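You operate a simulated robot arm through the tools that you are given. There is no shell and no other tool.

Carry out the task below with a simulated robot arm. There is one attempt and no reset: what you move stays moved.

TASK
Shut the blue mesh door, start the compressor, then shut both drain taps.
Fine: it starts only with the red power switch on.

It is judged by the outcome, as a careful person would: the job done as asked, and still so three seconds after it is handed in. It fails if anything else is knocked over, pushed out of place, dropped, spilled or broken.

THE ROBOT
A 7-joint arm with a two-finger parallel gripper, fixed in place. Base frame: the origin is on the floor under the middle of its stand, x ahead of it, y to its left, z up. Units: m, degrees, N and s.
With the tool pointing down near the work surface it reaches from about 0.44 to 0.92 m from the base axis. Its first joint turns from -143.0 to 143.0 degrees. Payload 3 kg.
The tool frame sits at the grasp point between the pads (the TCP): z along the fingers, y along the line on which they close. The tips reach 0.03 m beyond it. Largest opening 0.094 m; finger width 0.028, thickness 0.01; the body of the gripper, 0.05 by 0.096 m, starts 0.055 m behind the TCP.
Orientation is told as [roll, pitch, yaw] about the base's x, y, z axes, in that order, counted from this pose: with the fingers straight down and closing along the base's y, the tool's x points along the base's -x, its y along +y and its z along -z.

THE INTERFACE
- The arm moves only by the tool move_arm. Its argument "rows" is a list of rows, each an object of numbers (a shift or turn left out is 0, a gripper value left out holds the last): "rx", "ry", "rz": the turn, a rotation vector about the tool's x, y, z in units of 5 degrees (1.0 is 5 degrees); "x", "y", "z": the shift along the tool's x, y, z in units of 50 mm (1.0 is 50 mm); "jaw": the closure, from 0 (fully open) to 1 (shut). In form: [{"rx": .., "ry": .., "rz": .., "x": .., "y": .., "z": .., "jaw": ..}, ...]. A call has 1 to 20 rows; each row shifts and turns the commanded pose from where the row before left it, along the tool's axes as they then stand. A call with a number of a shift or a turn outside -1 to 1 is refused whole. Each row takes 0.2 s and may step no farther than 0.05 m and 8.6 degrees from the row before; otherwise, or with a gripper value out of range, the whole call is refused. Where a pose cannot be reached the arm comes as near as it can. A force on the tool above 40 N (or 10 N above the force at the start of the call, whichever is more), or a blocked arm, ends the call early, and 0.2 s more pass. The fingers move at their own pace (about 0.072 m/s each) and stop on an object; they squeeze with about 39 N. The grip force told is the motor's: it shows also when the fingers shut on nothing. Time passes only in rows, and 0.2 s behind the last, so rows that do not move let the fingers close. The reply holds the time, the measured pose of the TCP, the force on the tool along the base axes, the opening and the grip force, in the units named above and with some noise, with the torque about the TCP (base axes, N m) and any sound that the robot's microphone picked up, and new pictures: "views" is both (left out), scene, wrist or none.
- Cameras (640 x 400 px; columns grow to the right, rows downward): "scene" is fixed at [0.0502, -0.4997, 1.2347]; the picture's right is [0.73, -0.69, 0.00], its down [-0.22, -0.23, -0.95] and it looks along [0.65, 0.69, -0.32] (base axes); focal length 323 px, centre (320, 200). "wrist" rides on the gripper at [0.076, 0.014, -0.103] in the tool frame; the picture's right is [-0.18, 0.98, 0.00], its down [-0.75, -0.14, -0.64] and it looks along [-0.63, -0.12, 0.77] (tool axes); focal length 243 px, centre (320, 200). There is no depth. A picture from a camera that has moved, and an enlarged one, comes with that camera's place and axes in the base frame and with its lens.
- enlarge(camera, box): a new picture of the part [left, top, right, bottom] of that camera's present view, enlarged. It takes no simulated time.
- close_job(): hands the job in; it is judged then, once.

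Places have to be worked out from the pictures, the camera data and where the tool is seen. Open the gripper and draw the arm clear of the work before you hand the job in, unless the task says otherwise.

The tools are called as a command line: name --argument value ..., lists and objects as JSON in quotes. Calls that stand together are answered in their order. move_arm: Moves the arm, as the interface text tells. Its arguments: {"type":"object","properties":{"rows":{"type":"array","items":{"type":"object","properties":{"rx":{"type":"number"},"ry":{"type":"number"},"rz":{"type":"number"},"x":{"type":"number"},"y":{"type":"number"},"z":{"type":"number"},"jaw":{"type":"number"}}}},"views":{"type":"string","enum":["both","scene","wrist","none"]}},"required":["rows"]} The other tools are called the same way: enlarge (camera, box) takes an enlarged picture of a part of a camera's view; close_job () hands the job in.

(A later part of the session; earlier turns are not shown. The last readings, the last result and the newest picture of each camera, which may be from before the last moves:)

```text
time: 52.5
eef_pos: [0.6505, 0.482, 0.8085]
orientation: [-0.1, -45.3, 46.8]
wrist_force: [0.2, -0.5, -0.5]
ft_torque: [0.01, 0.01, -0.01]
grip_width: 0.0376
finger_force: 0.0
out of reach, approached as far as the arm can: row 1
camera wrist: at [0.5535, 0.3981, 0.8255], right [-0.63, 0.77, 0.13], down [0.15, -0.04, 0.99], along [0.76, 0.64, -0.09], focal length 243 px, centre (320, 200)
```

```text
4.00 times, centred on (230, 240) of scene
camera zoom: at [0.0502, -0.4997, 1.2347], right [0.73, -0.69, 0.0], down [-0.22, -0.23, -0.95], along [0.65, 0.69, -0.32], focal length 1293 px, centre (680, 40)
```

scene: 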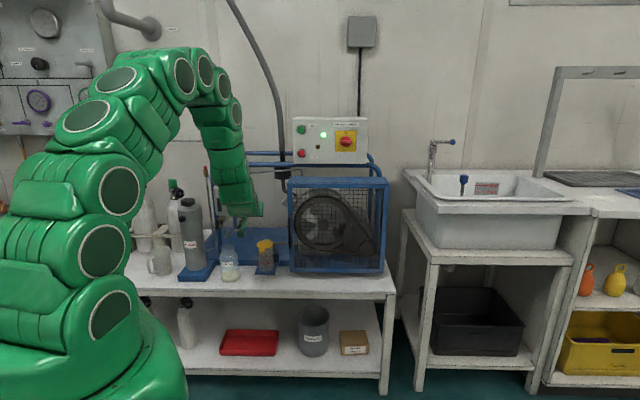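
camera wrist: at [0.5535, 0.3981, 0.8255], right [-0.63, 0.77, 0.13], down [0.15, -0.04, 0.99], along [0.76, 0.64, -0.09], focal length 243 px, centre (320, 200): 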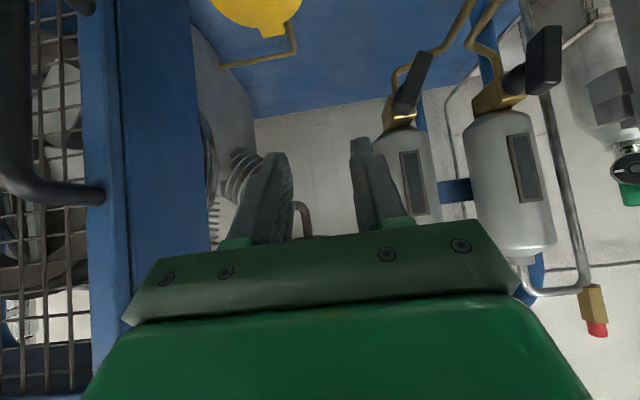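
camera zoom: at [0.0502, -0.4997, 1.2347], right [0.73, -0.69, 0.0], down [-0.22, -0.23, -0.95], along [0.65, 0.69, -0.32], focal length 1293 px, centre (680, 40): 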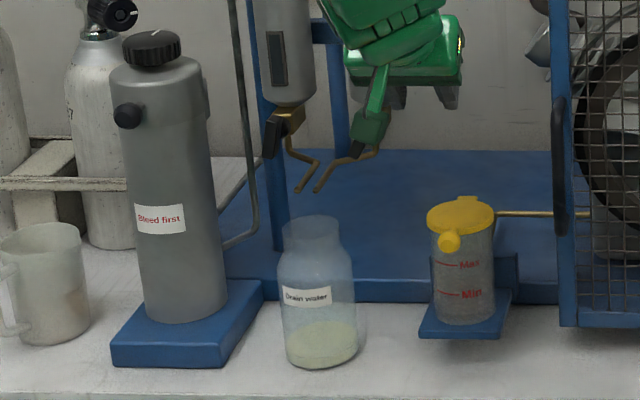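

I enlarge each lever more closely to get its exact angle and pivot.

enlarge --camera "wrist" --box '[490, 15, 580, 105]'

enlarge --camera "wrist" --box '[375, 35, 455, 135]'

enlarge --camera "scene" --box '[205, 205, 261, 240]'

```text
4.44 times, centred on (535, 60) of wrist
camera zoom: at [0.5535, 0.3981, 0.8255], right [-0.63, 0.77, 0.13], down [0.15, -0.04, 0.99], along [0.76, 0.64, -0.09], focal length 1078 px, centre (-636, 822)
```

zoom: 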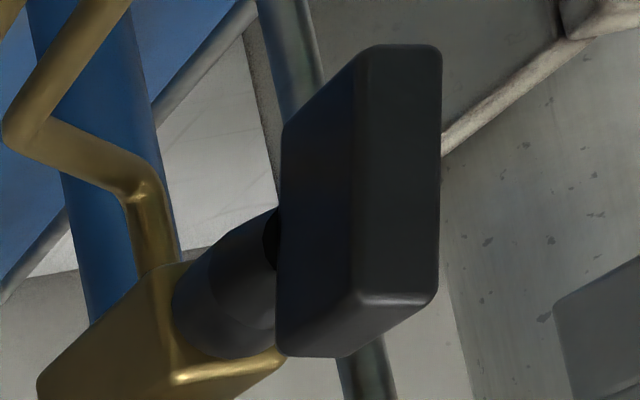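

```text
4.00 times, centred on (415, 85) of wrist
camera zoom: at [0.5535, 0.3981, 0.8255], right [-0.63, 0.77, 0.13], down [0.15, -0.04, 0.99], along [0.76, 0.64, -0.09], focal length 970 px, centre (-60, 660)
```

zoom: 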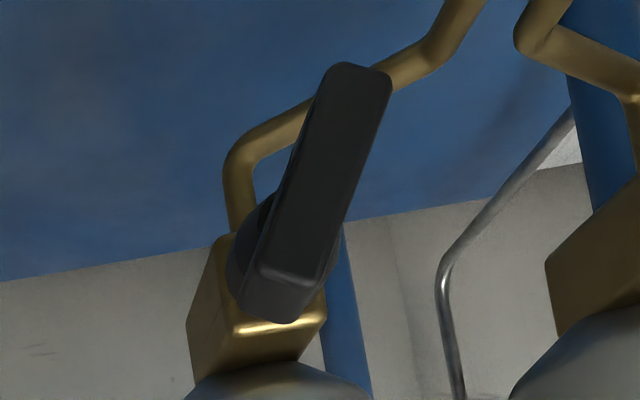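

```text
11.43 times, centred on (233, 222) of scene
camera zoom: at [0.0502, -0.4997, 1.2347], right [0.73, -0.69, 0.0], down [-0.22, -0.23, -0.95], along [0.65, 0.69, -0.32], focal length 3693 px, centre (1314, -57)
```

zoom: 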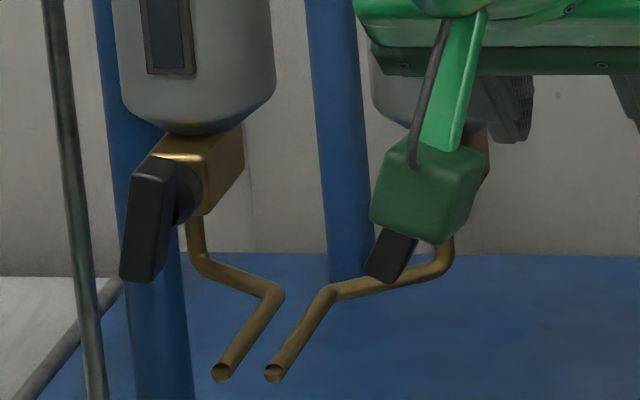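

I can now resolve the levers. The right pivot is ≈(0.076, z 0.739) with its lever about 29° from vertical, and the left pivot is ≈(−0.017, z 0.741) at about 13°. Clockwise (to 9 o'clock) closes both. I close the fingers and lower to the right of the right-hand lever to push it.

move_arm --rows '[{"x": 0.325, "y": 0.287, "z": 0.321, "jaw": 1}, {"x": 0.325, "y": 0.287, "z": 0.321}, {"x": 0.325, "y": 0.287, "z": 0.321}]' --views "both"

enlarge --camera "wrist" --box '[230, 0, 550, 200]'

enlarge --camera "scene" --box '[200, 195, 280, 245]'

```text
time: 53.4
eef_pos: [0.6176, 0.5109, 0.7414]
orientation: [-0.1, -45.5, 46.8]
wrist_force: [-0.2, 0.0, 0.3]
ft_torque: [0.01, 0.0, -0.01]
grip_width: 0.0
finger_force: 32.8
camera wrist: at [0.5204, 0.4274, 0.7581], right [-0.63, 0.77, 0.13], down [0.15, -0.04, 0.99], along [0.76, 0.64, -0.09], focal length 243 px, centre (320, 200)
```

scene: 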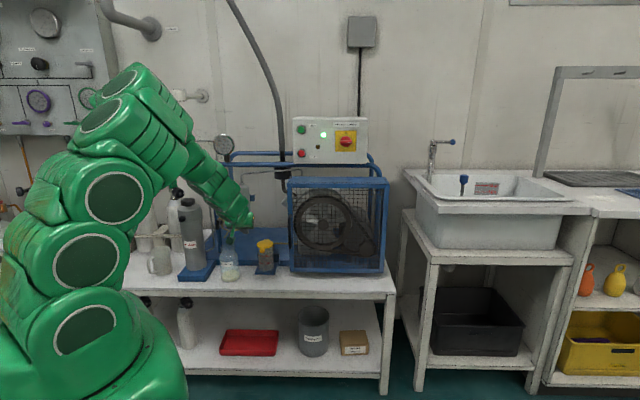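
wrist: 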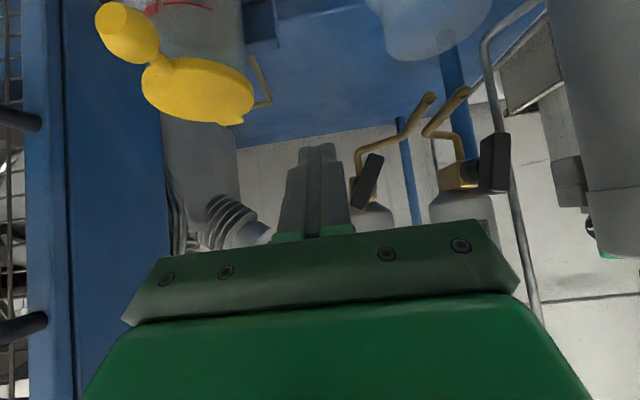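

```text
2.00 times, centred on (390, 100) of wrist
camera zoom: at [0.5204, 0.4274, 0.7581], right [-0.63, 0.77, 0.13], down [0.15, -0.04, 0.99], along [0.76, 0.64, -0.09], focal length 485 px, centre (180, 400)
```

zoom: 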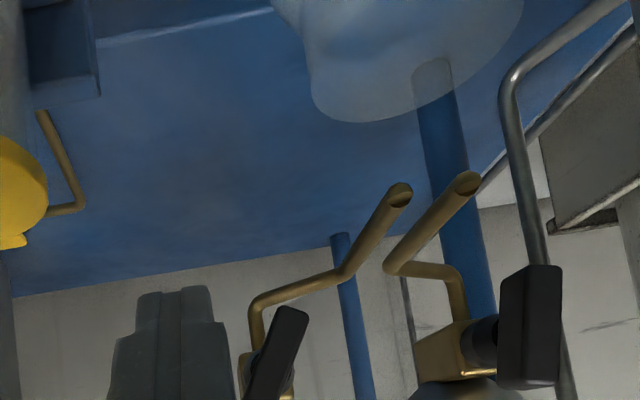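

```text
8.00 times, centred on (240, 220) of scene
camera zoom: at [0.0502, -0.4997, 1.2347], right [0.73, -0.69, 0.0], down [-0.22, -0.23, -0.95], along [0.65, 0.69, -0.32], focal length 2585 px, centre (960, 40)
```

zoom: 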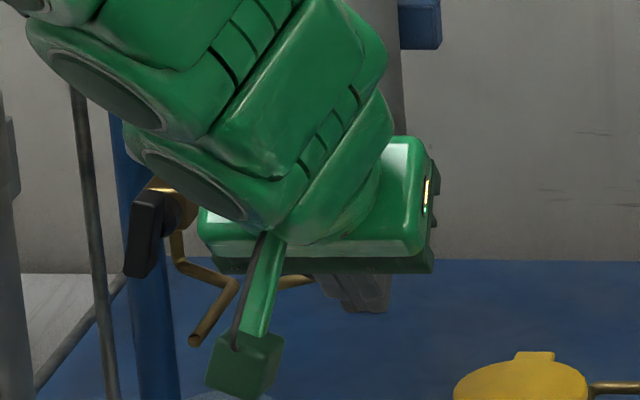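

Both levers, the drain pipes (ending at z≈0.70, between the taps) and the jar are clear of my planned path. I advance along the tool axis so the closed fingertips sit just right of the right-hand lever.

move_arm --rows '[{"x": -0.064, "y": 0.03, "z": 0.433}, {"x": -0.064, "y": 0.03, "z": 0.433}]' --views "wrist"

enlarge --camera "wrist" --box '[250, 60, 490, 210]'

```text
time: 54.0
eef_pos: [0.6393, 0.5393, 0.7166]
orientation: [0.2, -44.9, 46.8]
wrist_force: [-0.3, -0.1, -0.5]
ft_torque: [0.03, 0.01, 0.03]
grip_width: 0.0003
finger_force: 33.3
camera wrist: at [0.5435, 0.4557, 0.7335], right [-0.63, 0.77, 0.13], down [0.16, -0.04, 0.99], along [0.76, 0.64, -0.1], focal length 243 px, centre (320, 200)
```

wrist: 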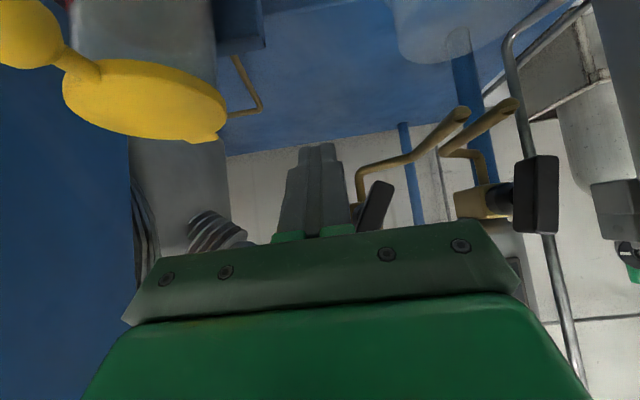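

```text
2.67 times, centred on (370, 135) of wrist
camera zoom: at [0.5435, 0.4557, 0.7335], right [-0.63, 0.77, 0.13], down [0.16, -0.04, 0.99], along [0.76, 0.64, -0.1], focal length 647 px, centre (187, 373)
```

zoom: 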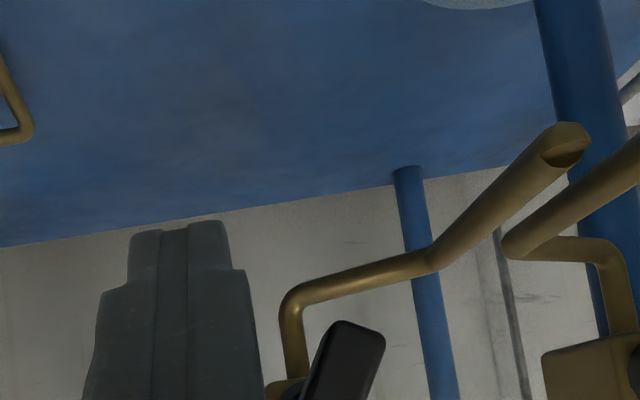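

The fingertips are about 15 mm right of the lever at the intended depth. I push left along the lever's arc to about 60° and check.

move_arm --rows '[{"x": 0.007, "y": 0.143, "z": 0.007}, {"x": 0.007, "y": 0.143, "z": 0.007}, {"x": -0.017, "y": 0.078, "z": -0.017}, {"x": -0.024, "y": 0.062, "z": -0.024}, {"x": -0.0325, "y": 0.058, "z": -0.0325}]' --views "wrist"

enlarge --camera "wrist" --box '[250, 60, 490, 210]'

```text
time: 54.9
eef_pos: [0.6286, 0.5487, 0.717]
orientation: [-0.1, -44.5, 46.9]
wrist_force: [-0.4, -0.4, -0.9]
ft_torque: [0.01, 0.04, 0.0]
grip_width: 0.0002
finger_force: 33.0
out of reach, approached as far as the arm can: row 3
stopped in row 4: the force on the tool passed its limit at 43 N (the readings are from after the stop); the commanded pose is now the measured one
camera wrist: at [0.5325, 0.4652, 0.7354], right [-0.63, 0.77, 0.13], down [0.16, -0.03, 0.99], along [0.76, 0.64, -0.1], focal length 243 px, centre (320, 200)
```

wrist: 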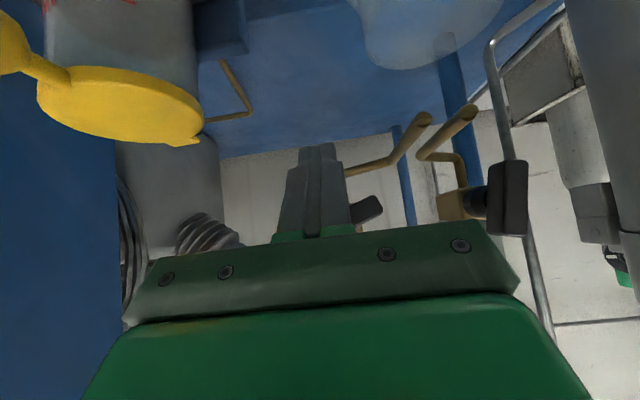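

```text
2.67 times, centred on (370, 135) of wrist
camera zoom: at [0.5325, 0.4652, 0.7354], right [-0.63, 0.77, 0.13], down [0.16, -0.03, 0.99], along [0.76, 0.64, -0.1], focal length 647 px, centre (187, 373)
```

zoom: 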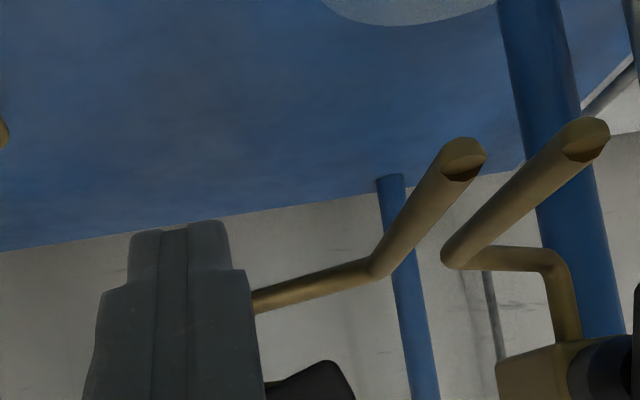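

The lever has already turned to roughly 65°; the wider part of the finger reached it sooner than expected, and the remaining force is nil. I ease back 2 mm and push upward in small steps to bring it to horizontal.

move_arm --rows '[{"x": -0.007, "z": -0.063}, {"x": -0.035, "z": -0.035, "y": 0.02}, {"x": -0.035, "z": -0.035, "y": 0.02}]' --views "wrist"

enlarge --camera "wrist" --box '[290, 120, 450, 240]'

```text
time: 55.7
eef_pos: [0.6261, 0.5459, 0.7231]
orientation: [-0.1, -44.4, 46.9]
wrist_force: [1.5, -5.3, -13.5]
ft_torque: [-0.2, 0.05, -0.01]
grip_width: 0.0
finger_force: 32.8
camera wrist: at [0.53, 0.464, 0.7427], right [-0.63, 0.77, 0.13], down [0.16, -0.03, 0.99], along [0.76, 0.64, -0.11], focal length 243 px, centre (320, 200)
```

wrist: 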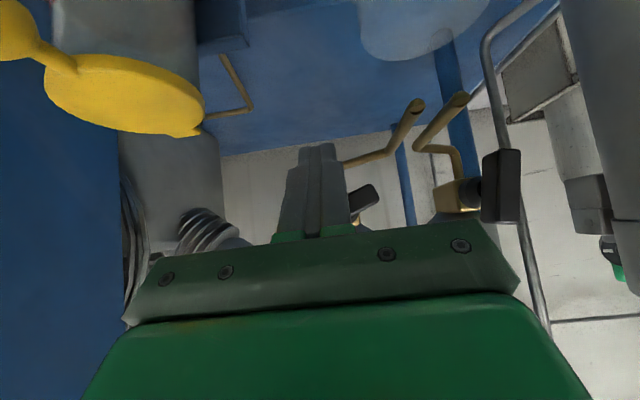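

```text
3.33 times, centred on (370, 180) of wrist
camera zoom: at [0.53, 0.464, 0.7427], right [-0.63, 0.77, 0.13], down [0.16, -0.03, 0.99], along [0.76, 0.64, -0.11], focal length 809 px, centre (153, 267)
```

zoom: 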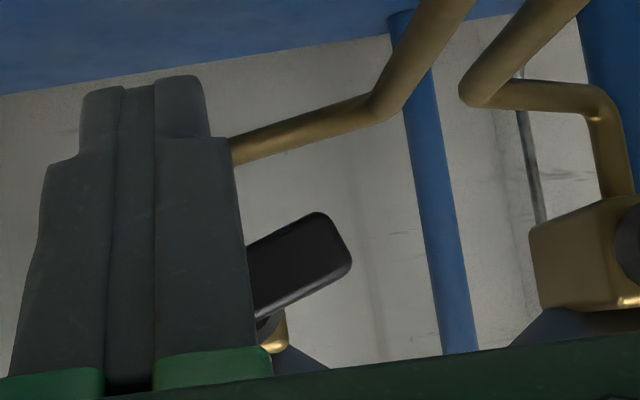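

The push is too near the pivot to have leverage. I drop 13 mm, shift 11 mm left toward the lever's tip, and push up there instead.

move_arm --rows '[{"x": 0.099, "z": 0.099}, {"x": 0.085, "z": 0.085}, {"x": -0.057, "y": 0.218, "z": 0.057}, {"x": -0.037, "y": 0.024, "z": -0.037}, {"x": -0.037, "y": 0.024, "z": -0.037}]' --views "wrist"

enlarge --camera "wrist" --box '[290, 120, 450, 240]'

```text
time: 56.9
eef_pos: [0.6184, 0.5593, 0.7155]
orientation: [0.0, -44.2, 46.9]
wrist_force: [-2.2, -2.0, -10.6]
ft_torque: [0.03, 0.08, -0.05]
grip_width: 0.0
finger_force: 33.4
camera wrist: at [0.5231, 0.4764, 0.7358], right [-0.63, 0.77, 0.13], down [0.17, -0.03, 0.99], along [0.76, 0.64, -0.11], focal length 243 px, centre (320, 200)
```

wrist: 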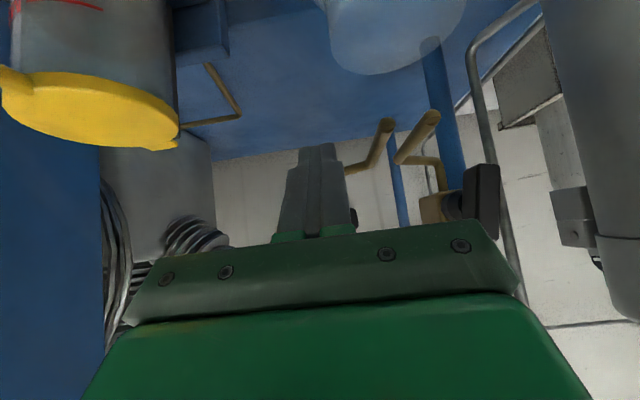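

```text
3.33 times, centred on (370, 180) of wrist
camera zoom: at [0.5231, 0.4764, 0.7358], right [-0.63, 0.77, 0.13], down [0.17, -0.03, 0.99], along [0.76, 0.64, -0.11], focal length 809 px, centre (153, 267)
```

zoom: 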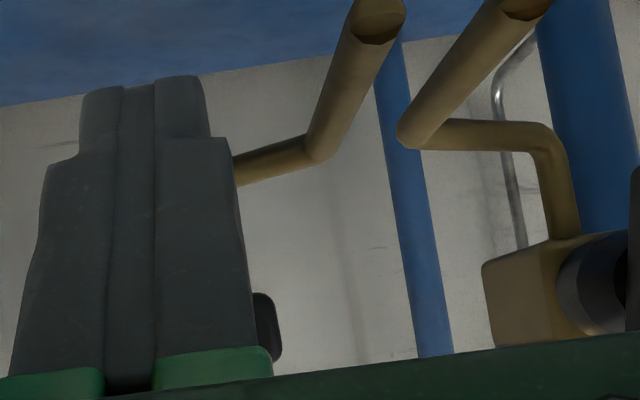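

The lever is now close to horizontal (about 78–80°) with ~11 N of push. I continue up in small steps to reach its stop.

move_arm --rows '[{"x": -0.037, "y": 0.01, "z": -0.037}, {"x": -0.037, "y": 0.01, "z": -0.037}, {"x": -0.037, "y": 0.0, "z": -0.037}]' --views "wrist"

enlarge --camera "wrist" --box '[290, 120, 450, 240]'

```text
time: 57.5
eef_pos: [0.618, 0.5589, 0.718]
orientation: [-0.1, -44.1, 47.0]
wrist_force: [-1.9, -1.9, -1.6]
ft_torque: [0.04, 0.0, -0.02]
grip_width: 0.0
finger_force: 32.8
stopped in row 2: the force on the tool passed its limit at 44 N (the readings are from after the stop); the commanded pose is now the measured one
camera wrist: at [0.5217, 0.4756, 0.7374], right [-0.63, 0.77, 0.13], down [0.17, -0.03, 0.99], along [0.76, 0.64, -0.11], focal length 243 px, centre (320, 200)
```

wrist: 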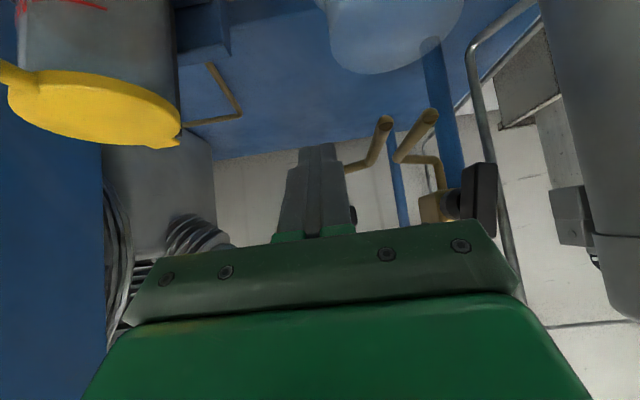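

```text
3.33 times, centred on (370, 180) of wrist
camera zoom: at [0.5217, 0.4756, 0.7374], right [-0.63, 0.77, 0.13], down [0.17, -0.03, 0.99], along [0.76, 0.64, -0.11], focal length 809 px, centre (153, 267)
```

zoom: 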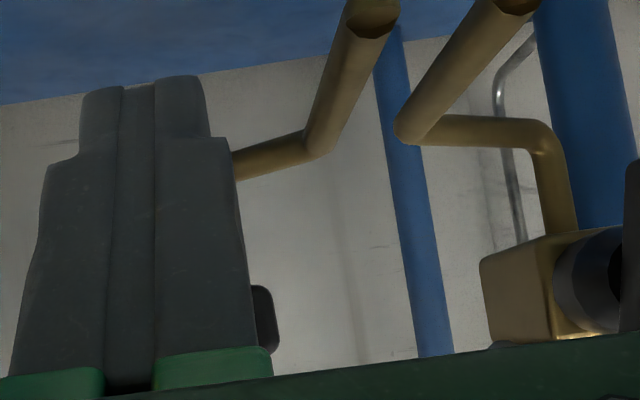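

The push hit a hard resistance with the lever about horizontal. I withdraw along the tool axis and move right to get a clear look at the right tap.

move_arm --rows '[{"x": 0.057, "z": 0.057}, {"z": -0.6}, {"z": -0.9}, {"y": -0.8}, {"y": -0.8}]' --views "both"

enlarge --camera "scene" --box '[200, 195, 280, 245]'

enlarge --camera "wrist" --box '[360, 0, 600, 150]'

```text
time: 58.7
eef_pos: [0.641, 0.4657, 0.7683]
orientation: [-0.2, -44.2, 47.0]
wrist_force: [0.1, -0.5, 0.6]
ft_torque: [0.02, -0.03, 0.03]
grip_width: 0.0
finger_force: 33.2
camera wrist: at [0.5456, 0.3831, 0.7883], right [-0.63, 0.77, 0.13], down [0.17, -0.03, 0.99], along [0.76, 0.64, -0.11], focal length 243 px, centre (320, 200)
```

scene: 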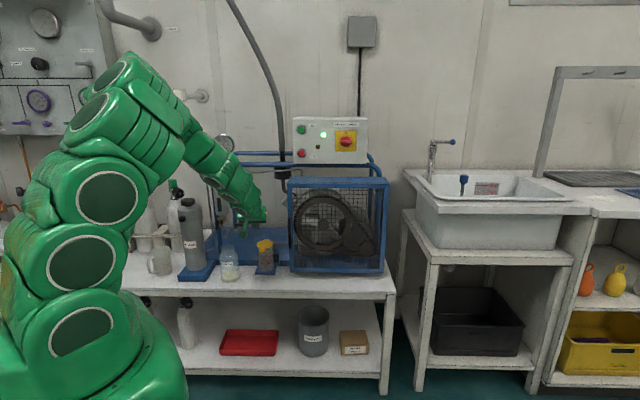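
wrist: 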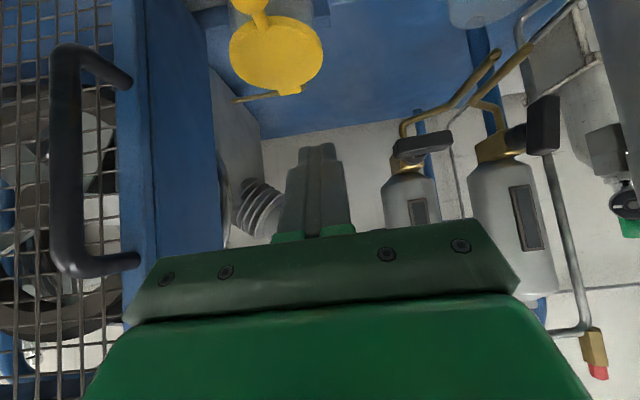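

```text
8.00 times, centred on (240, 220) of scene
camera zoom: at [0.0502, -0.4997, 1.2347], right [0.73, -0.69, 0.0], down [-0.22, -0.23, -0.95], along [0.65, 0.69, -0.32], focal length 2585 px, centre (960, 40)
```

zoom: 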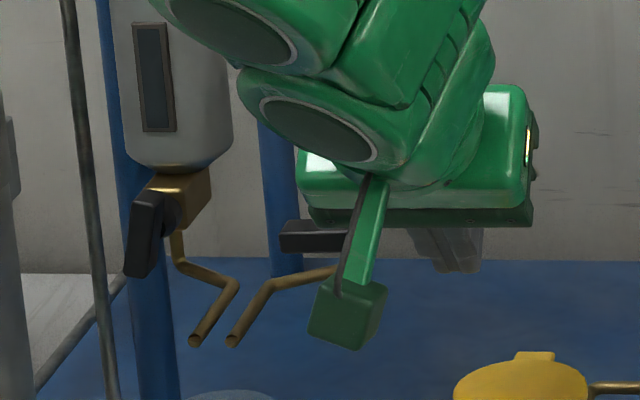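

```text
2.67 times, centred on (480, 75) of wrist
camera zoom: at [0.5456, 0.3831, 0.7883], right [-0.63, 0.77, 0.13], down [0.17, -0.03, 0.99], along [0.76, 0.64, -0.11], focal length 647 px, centre (-107, 533)
```

zoom: 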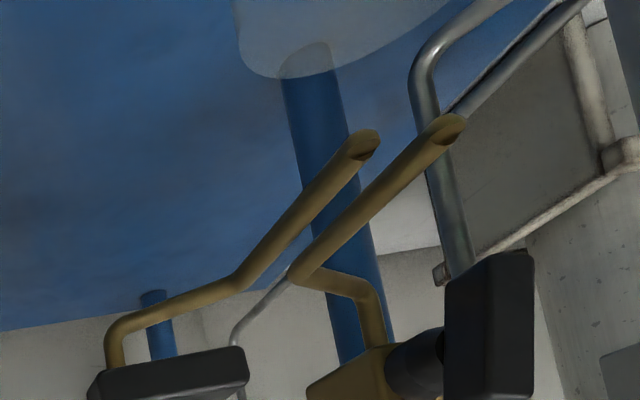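

In the scene view the right lever is now horizontal. I zoom the wrist view on it to confirm its angle, and look at the left lever.

enlarge --camera "wrist" --box '[370, 90, 590, 220]'

```text
2.91 times, centred on (480, 155) of wrist
camera zoom: at [0.5456, 0.3831, 0.7883], right [-0.63, 0.77, 0.13], down [0.17, -0.03, 0.99], along [0.76, 0.64, -0.11], focal length 706 px, centre (-146, 331)
```

zoom: 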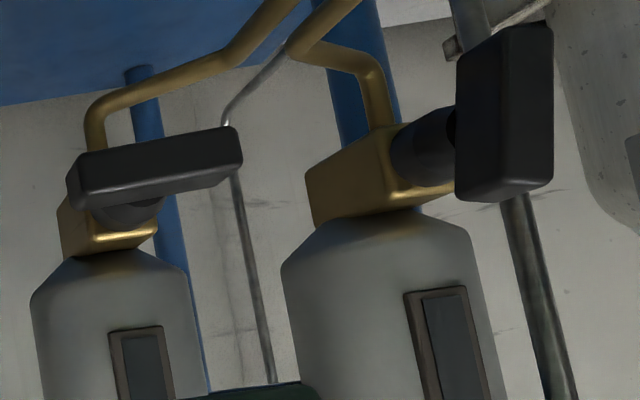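

The right lever is horizontal within a few degrees and against its stop. For the left tap I yaw the tool 10° left, to keep the gripper body clear of the grey cylinder, and slide over in front of it at a safe distance.

move_arm --rows '[{"rx": -0.697, "rz": -0.717}, {"rx": -0.697, "rz": -0.717}, {"x": -0.09, "y": 0.683, "z": 0.125}, {"x": -0.09, "y": 0.683, "z": 0.125}, {"x": -0.09, "y": 0.683, "z": 0.125}, {"x": -0.09, "y": 0.683, "z": 0.125}]' --views "both"

enlarge --camera "wrist" --box '[230, 20, 510, 200]'

enlarge --camera "scene" --box '[180, 190, 280, 290]'

```text
time: 60.1
eef_pos: [0.5427, 0.5662, 0.7619]
orientation: [-0.3, -44.2, 57.0]
wrist_force: [0.5, 0.6, 1.4]
ft_torque: [0.01, -0.03, 0.0]
grip_width: 0.0
finger_force: 33.3
camera wrist: at [0.4628, 0.4675, 0.7821], right [-0.75, 0.65, 0.13], down [0.17, 0.0, 0.99], along [0.64, 0.76, -0.11], focal length 243 px, centre (320, 200)
```

scene: 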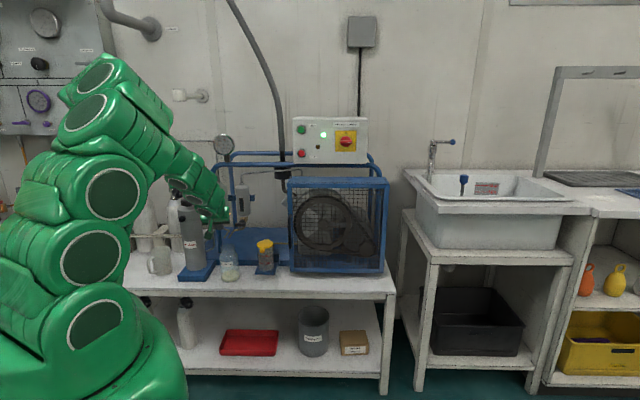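
wrist: 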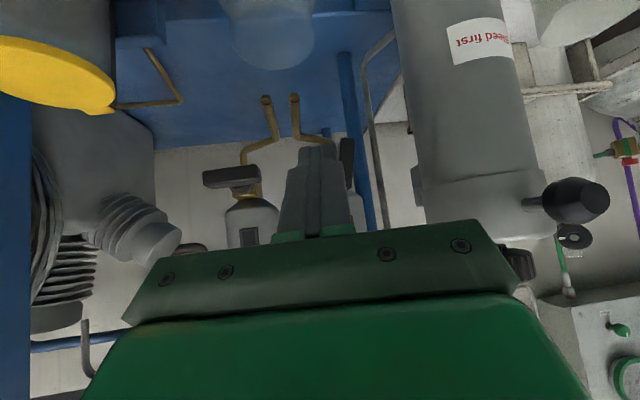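

```text
2.22 times, centred on (370, 110) of wrist
camera zoom: at [0.4628, 0.4675, 0.7821], right [-0.75, 0.65, 0.13], down [0.17, 0.0, 0.99], along [0.64, 0.76, -0.11], focal length 539 px, centre (209, 400)
```

zoom: 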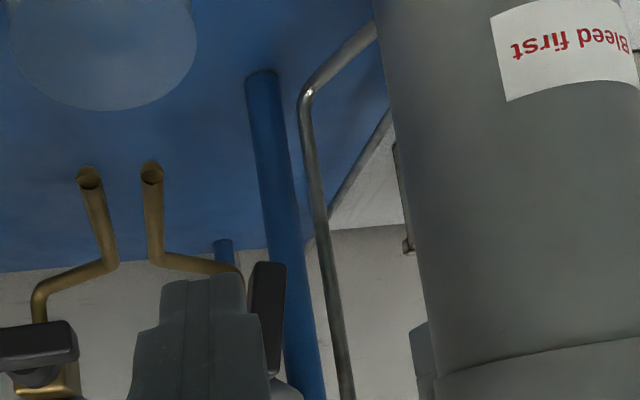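

```text
4.00 times, centred on (230, 240) of scene
camera zoom: at [0.0502, -0.4997, 1.2347], right [0.73, -0.69, 0.0], down [-0.22, -0.23, -0.95], along [0.65, 0.69, -0.32], focal length 1293 px, centre (680, 40)
```

zoom: 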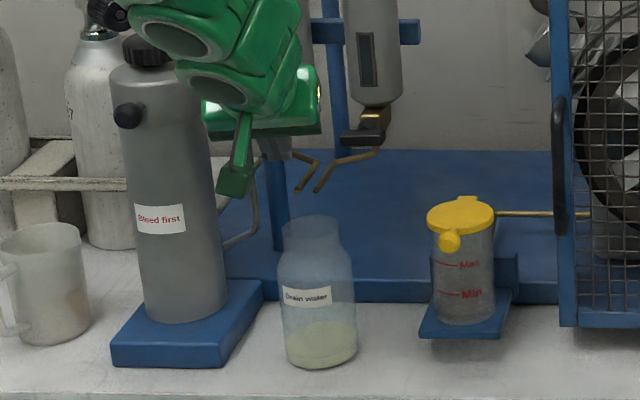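

The gripper is lined up about 6 cm in front of the left lever, with the pipes and jar clear. I insert along the tool axis, just to the right of the lever.

move_arm --rows '[{"y": -0.03, "z": 0.4}, {"y": -0.03, "z": 0.4}, {"z": 0.3}]' --views "both"

enlarge --camera "wrist" --box '[230, 60, 470, 240]'

enlarge --camera "scene" --box '[195, 195, 275, 255]'

```text
time: 60.8
eef_pos: [0.5648, 0.5904, 0.7324]
orientation: [-0.4, -44.3, 57.0]
wrist_force: [-4.3, -8.4, 23.7]
ft_torque: [-0.11, -0.14, -0.05]
grip_width: 0.0
finger_force: 33.2
stopped in row 3: the force on the tool passed its limit at 124 N (the readings are from after the stop); the commanded pose is now the measured one
camera wrist: at [0.4839, 0.4927, 0.7524], right [-0.75, 0.65, 0.12], down [0.16, 0.0, 0.99], along [0.64, 0.76, -0.11], focal length 243 px, centre (320, 200)
```

scene: 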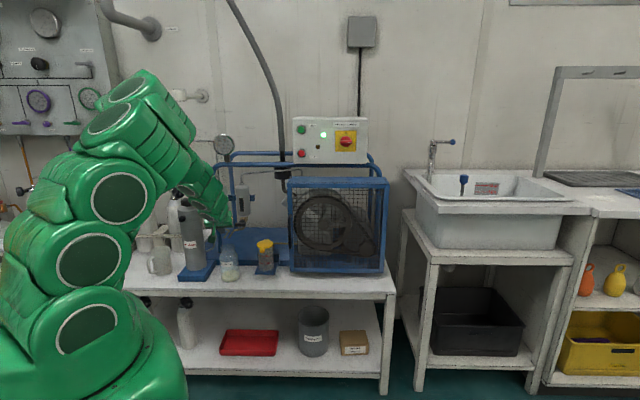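
wrist: 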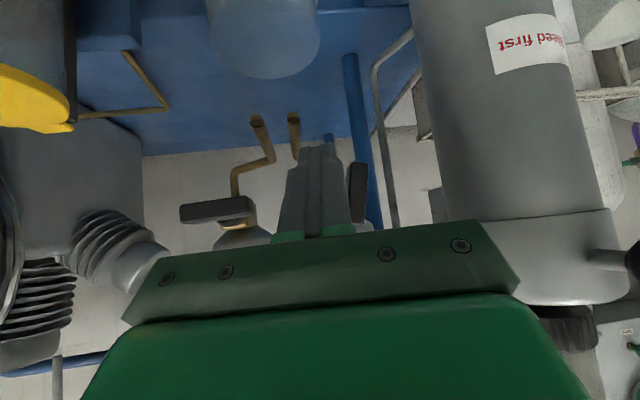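

```text
2.22 times, centred on (350, 150) of wrist
camera zoom: at [0.4839, 0.4927, 0.7524], right [-0.75, 0.65, 0.12], down [0.16, 0.0, 0.99], along [0.64, 0.76, -0.11], focal length 539 px, centre (253, 311)
```

zoom: 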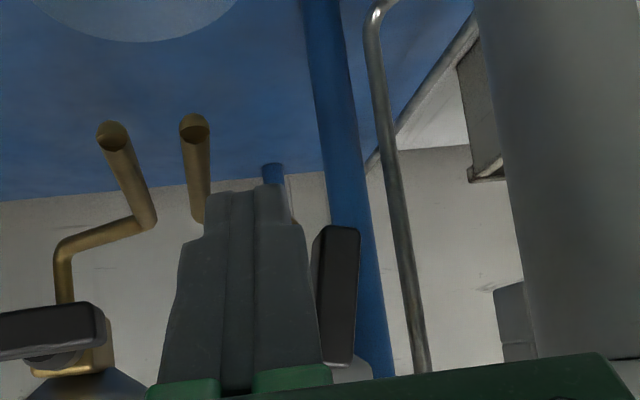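

```text
6.67 times, centred on (235, 225) of scene
camera zoom: at [0.0502, -0.4997, 1.2347], right [0.73, -0.69, 0.0], down [-0.22, -0.23, -0.95], along [0.65, 0.69, -0.32], focal length 2154 px, centre (887, 33)
```

zoom: 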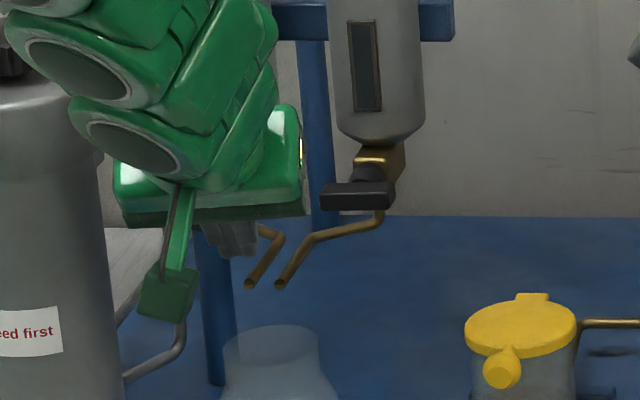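

The fingertip touched the left drain pipe, which is a few mm closer than I measured; pictures show nothing moved. The gap between lever and pipe is wide enough if I shift 6 mm left, so I back off, shift, and re-insert gently.

move_arm --rows '[{"z": -0.25}, {"x": -0.015, "y": 0.118, "z": 0.015}, {"z": 0.15}, {"z": 0.1}, {"z": 0.1}]' --views "both"

enlarge --camera "wrist" --box '[230, 60, 470, 240]'

enlarge --camera "scene" --box '[195, 195, 275, 255]'

```text
time: 62.0
eef_pos: [0.5605, 0.5979, 0.7279]
orientation: [-0.3, -44.2, 57.1]
wrist_force: [-1.0, -0.5, 0.2]
ft_torque: [0.01, 0.03, 0.02]
grip_width: 0.0
finger_force: 32.7
camera wrist: at [0.4807, 0.4999, 0.7482], right [-0.75, 0.65, 0.12], down [0.17, 0.0, 0.99], along [0.64, 0.76, -0.11], focal length 243 px, centre (320, 200)
```

scene: 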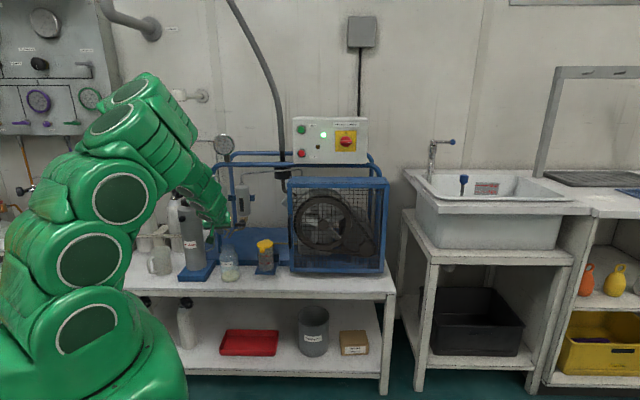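
wrist: 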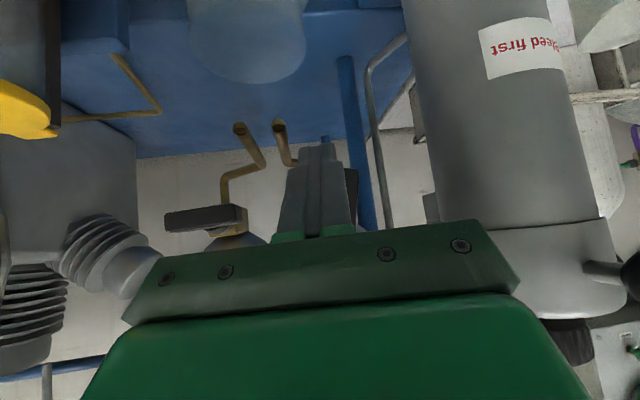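

```text
2.22 times, centred on (350, 150) of wrist
camera zoom: at [0.4807, 0.4999, 0.7482], right [-0.75, 0.65, 0.12], down [0.17, 0.0, 0.99], along [0.64, 0.76, -0.11], focal length 539 px, centre (253, 311)
```

zoom: 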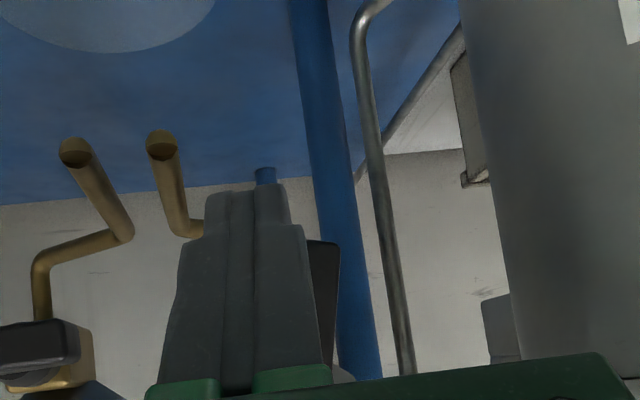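

```text
6.67 times, centred on (235, 225) of scene
camera zoom: at [0.0502, -0.4997, 1.2347], right [0.73, -0.69, 0.0], down [-0.22, -0.23, -0.95], along [0.65, 0.69, -0.32], focal length 2154 px, centre (887, 33)
```

zoom: 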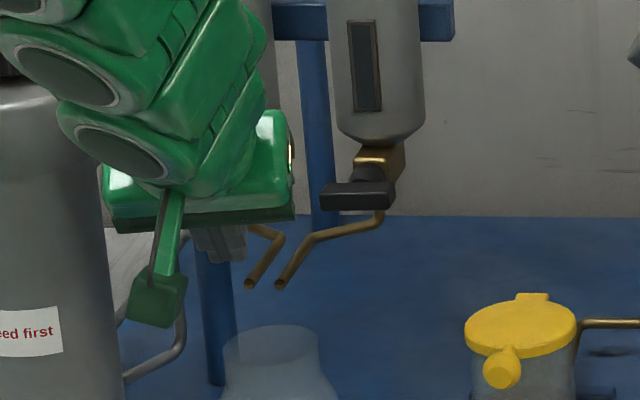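

No contact now, and the pads sit between the lever and the pipe. I go in the last ~11 mm with a tiny 2 mm shift right so I don't clip the lever's face.

move_arm --rows '[{"y": -0.03, "z": 0.08}, {"y": -0.01, "z": 0.08}, {"z": 0.07}]' --views "wrist"

enlarge --camera "wrist" --box '[230, 60, 470, 240]'

```text
time: 62.8
eef_pos: [0.5681, 0.6035, 0.719]
orientation: [-0.3, -44.1, 57.1]
wrist_force: [-0.1, 0.0, 0.7]
ft_torque: [-0.02, -0.01, -0.01]
grip_width: 0.0002
finger_force: 33.5
camera wrist: at [0.4872, 0.5053, 0.739], right [-0.75, 0.65, 0.12], down [0.17, 0.0, 0.99], along [0.64, 0.76, -0.11], focal length 243 px, centre (320, 200)
```

wrist: 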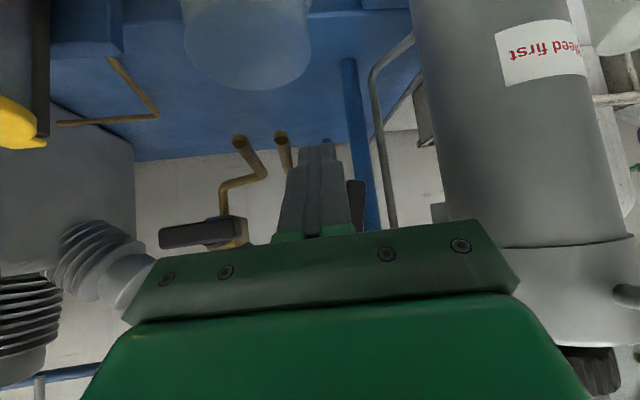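

```text
2.22 times, centred on (350, 150) of wrist
camera zoom: at [0.4872, 0.5053, 0.739], right [-0.75, 0.65, 0.12], down [0.17, 0.0, 0.99], along [0.64, 0.76, -0.11], focal length 539 px, centre (253, 311)
```

zoom: 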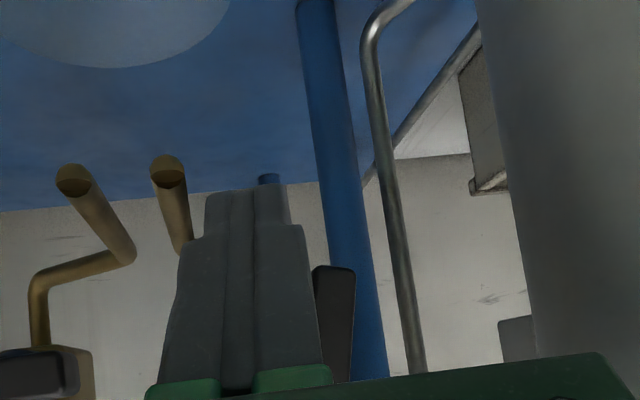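

The insertion is clean with no force. I now drop slightly and push left along the left lever's arc in small steps.

move_arm --rows '[{"x": 0.055, "y": 0.064, "z": 0.073}, {"x": 0.055, "y": 0.064, "z": 0.073}, {"x": -0.013, "y": 0.06, "z": 0.0025}, {"x": -0.013, "y": 0.06, "z": 0.0025}, {"x": -0.02, "y": 0.05, "z": -0.008}, {"x": -0.02, "y": 0.05, "z": -0.008}]' --views "wrist"

enlarge --camera "wrist" --box '[230, 60, 470, 240]'

```text
time: 64.2
eef_pos: [0.5549, 0.6147, 0.7129]
orientation: [-0.4, -44.1, 57.0]
wrist_force: [-5.2, -4.1, -11.0]
ft_torque: [-0.2, 0.13, 0.05]
grip_width: 0.0
finger_force: 32.9
camera wrist: at [0.4743, 0.5169, 0.7329], right [-0.75, 0.65, 0.12], down [0.17, 0.0, 0.99], along [0.64, 0.76, -0.11], focal length 243 px, centre (320, 200)
```

wrist: 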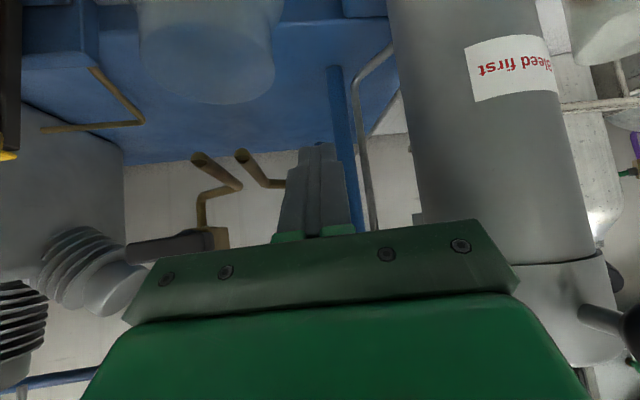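

```text
2.22 times, centred on (350, 150) of wrist
camera zoom: at [0.4743, 0.5169, 0.7329], right [-0.75, 0.65, 0.12], down [0.17, 0.0, 0.99], along [0.64, 0.76, -0.11], focal length 539 px, centre (253, 311)
```

zoom: 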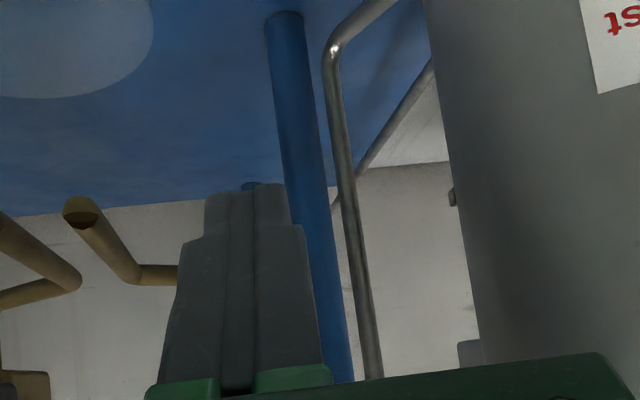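

Contact is about 13 N, pushing up and left, and the lever has rotated behind the fingers. I continue the arc toward horizontal.

move_arm --rows '[{"x": -0.027, "y": 0.043, "z": -0.017}, {"x": -0.027, "y": 0.043, "z": -0.017}, {"x": -0.03, "y": 0.033, "z": -0.025}, {"x": -0.03, "y": 0.033, "z": -0.025}]' --views "both"

enlarge --camera "wrist" --box '[230, 60, 470, 240]'

enlarge --camera "scene" --box '[195, 195, 275, 255]'

```text
time: 65.2
eef_pos: [0.55, 0.6191, 0.7193]
orientation: [-0.5, -44.1, 57.1]
wrist_force: [-6.1, -17.4, -17.7]
ft_torque: [-0.11, 0.36, 0.23]
grip_width: 0.0001
finger_force: 32.9
camera wrist: at [0.4694, 0.521, 0.7394], right [-0.75, 0.65, 0.12], down [0.17, 0.01, 0.99], along [0.64, 0.76, -0.11], focal length 243 px, centre (320, 200)
```

scene: 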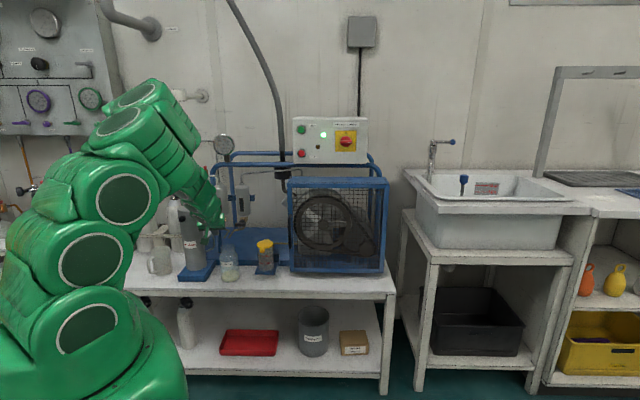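
wrist: 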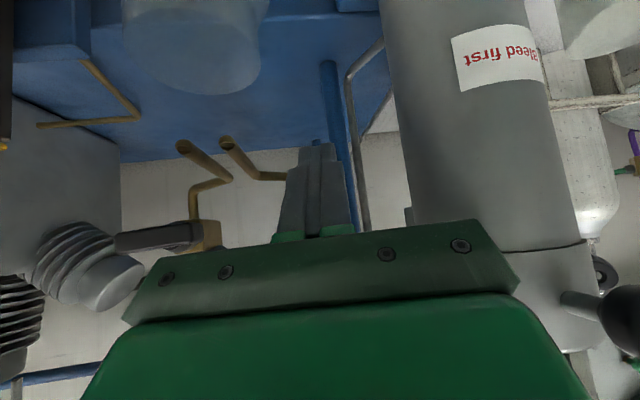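

```text
2.22 times, centred on (350, 150) of wrist
camera zoom: at [0.4694, 0.521, 0.7394], right [-0.75, 0.65, 0.12], down [0.17, 0.01, 0.99], along [0.64, 0.76, -0.11], focal length 539 px, centre (253, 311)
```

zoom: 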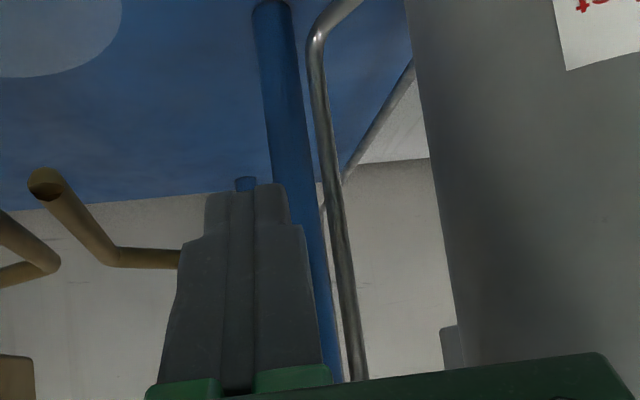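

```text
6.67 times, centred on (235, 225) of scene
camera zoom: at [0.0502, -0.4997, 1.2347], right [0.73, -0.69, 0.0], down [-0.22, -0.23, -0.95], along [0.65, 0.69, -0.32], focal length 2154 px, centre (887, 33)
```

zoom: 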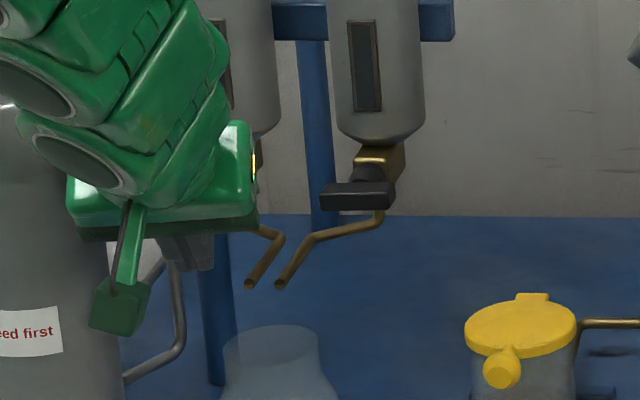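

Force is moderate (~25 N total) with the lever near 75°. I keep raising in 2 mm steps to the stop.

move_arm --rows '[{"x": -0.03, "y": 0.016, "z": -0.027}, {"x": -0.03, "y": 0.016, "z": -0.027}, {"x": -0.03, "y": 0.01, "z": -0.027}, {"x": -0.03, "y": 0.0, "z": -0.027}]' --views "wrist"

```text
time: 65.7
eef_pos: [0.5488, 0.6188, 0.7209]
orientation: [-0.4, -43.9, 57.0]
wrist_force: [-0.7, -0.2, -0.2]
ft_torque: [0.01, 0.05, -0.02]
grip_width: 0.0002
finger_force: 33.0
stopped in row 2: the force on the tool passed its limit at 50 N (the readings are from after the stop); the commanded pose is now the measured one
camera wrist: at [0.468, 0.5216, 0.7419], right [-0.75, 0.65, 0.12], down [0.17, 0.01, 0.99], along [0.64, 0.76, -0.11], focal length 243 px, centre (320, 200)
```

wrist: 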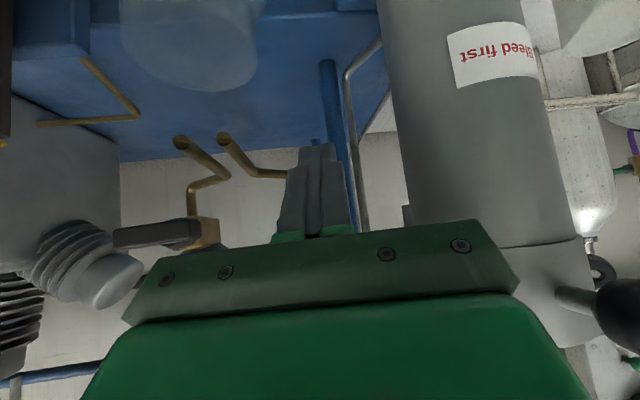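

The force rose sharply to a stop. I back out the way I came (down a little, then straight back) and move right to inspect the left lever.

move_arm --rows '[{"x": 0.056, "z": 0.057}, {"z": -0.5}, {"z": -0.7}, {"z": -0.6}, {"y": -0.9}, {"y": -0.9}]' --views "both"

enlarge --camera "wrist" --box '[320, 20, 600, 220]'

enlarge --camera "scene" --box '[195, 195, 275, 255]'

```text
time: 67.1
eef_pos: [0.5874, 0.5185, 0.7828]
orientation: [-0.6, -44.0, 57.2]
wrist_force: [-0.4, 0.4, 0.1]
ft_torque: [-0.01, 0.01, 0.01]
grip_width: 0.0
finger_force: 33.2
camera wrist: at [0.5077, 0.4202, 0.804], right [-0.75, 0.65, 0.12], down [0.17, 0.01, 0.99], along [0.64, 0.76, -0.11], focal length 243 px, centre (320, 200)
```

scene: 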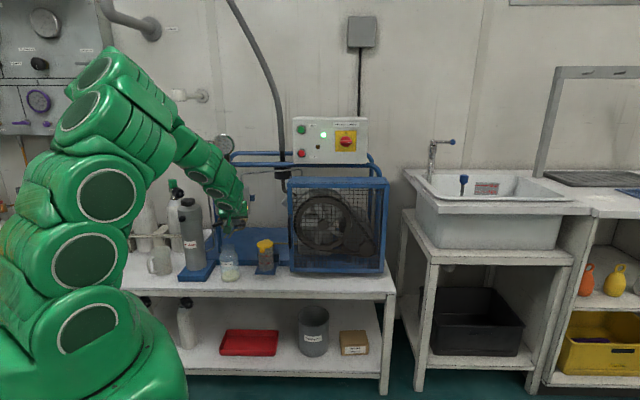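
wrist: 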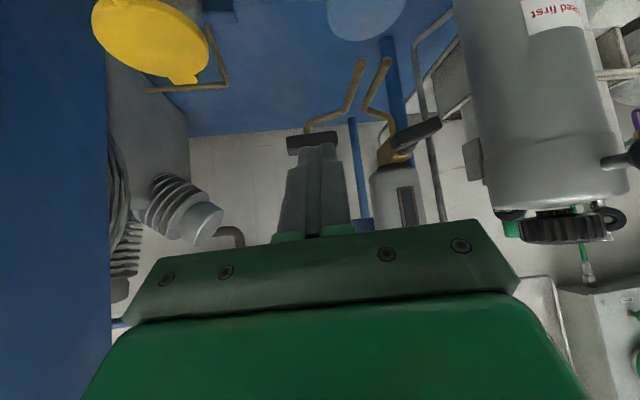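

```text
2.00 times, centred on (460, 120) of wrist
camera zoom: at [0.5077, 0.4202, 0.804], right [-0.75, 0.65, 0.12], down [0.17, 0.01, 0.99], along [0.64, 0.76, -0.11], focal length 485 px, centre (40, 360)
```

zoom: 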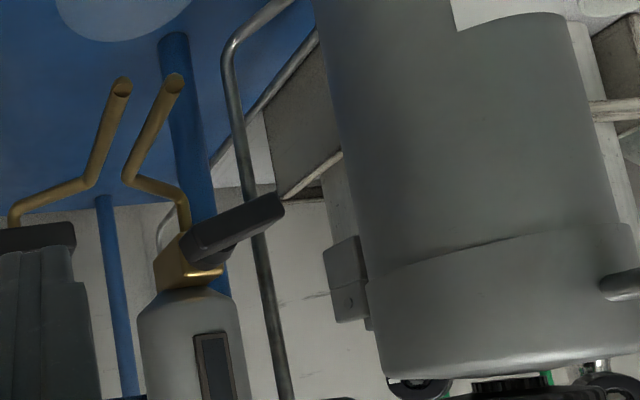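

```text
6.67 times, centred on (235, 225) of scene
camera zoom: at [0.0502, -0.4997, 1.2347], right [0.73, -0.69, 0.0], down [-0.22, -0.23, -0.95], along [0.65, 0.69, -0.32], focal length 2154 px, centre (887, 33)
```

zoom: 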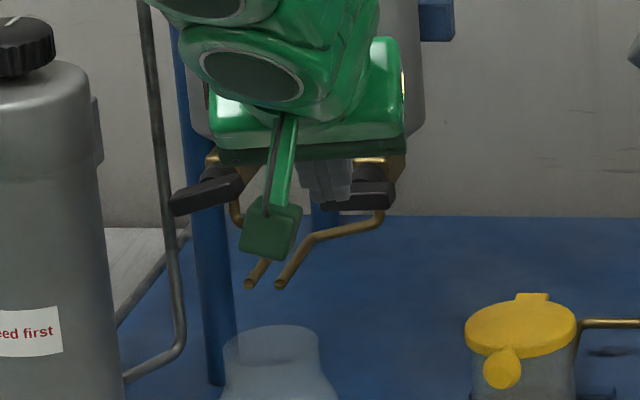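

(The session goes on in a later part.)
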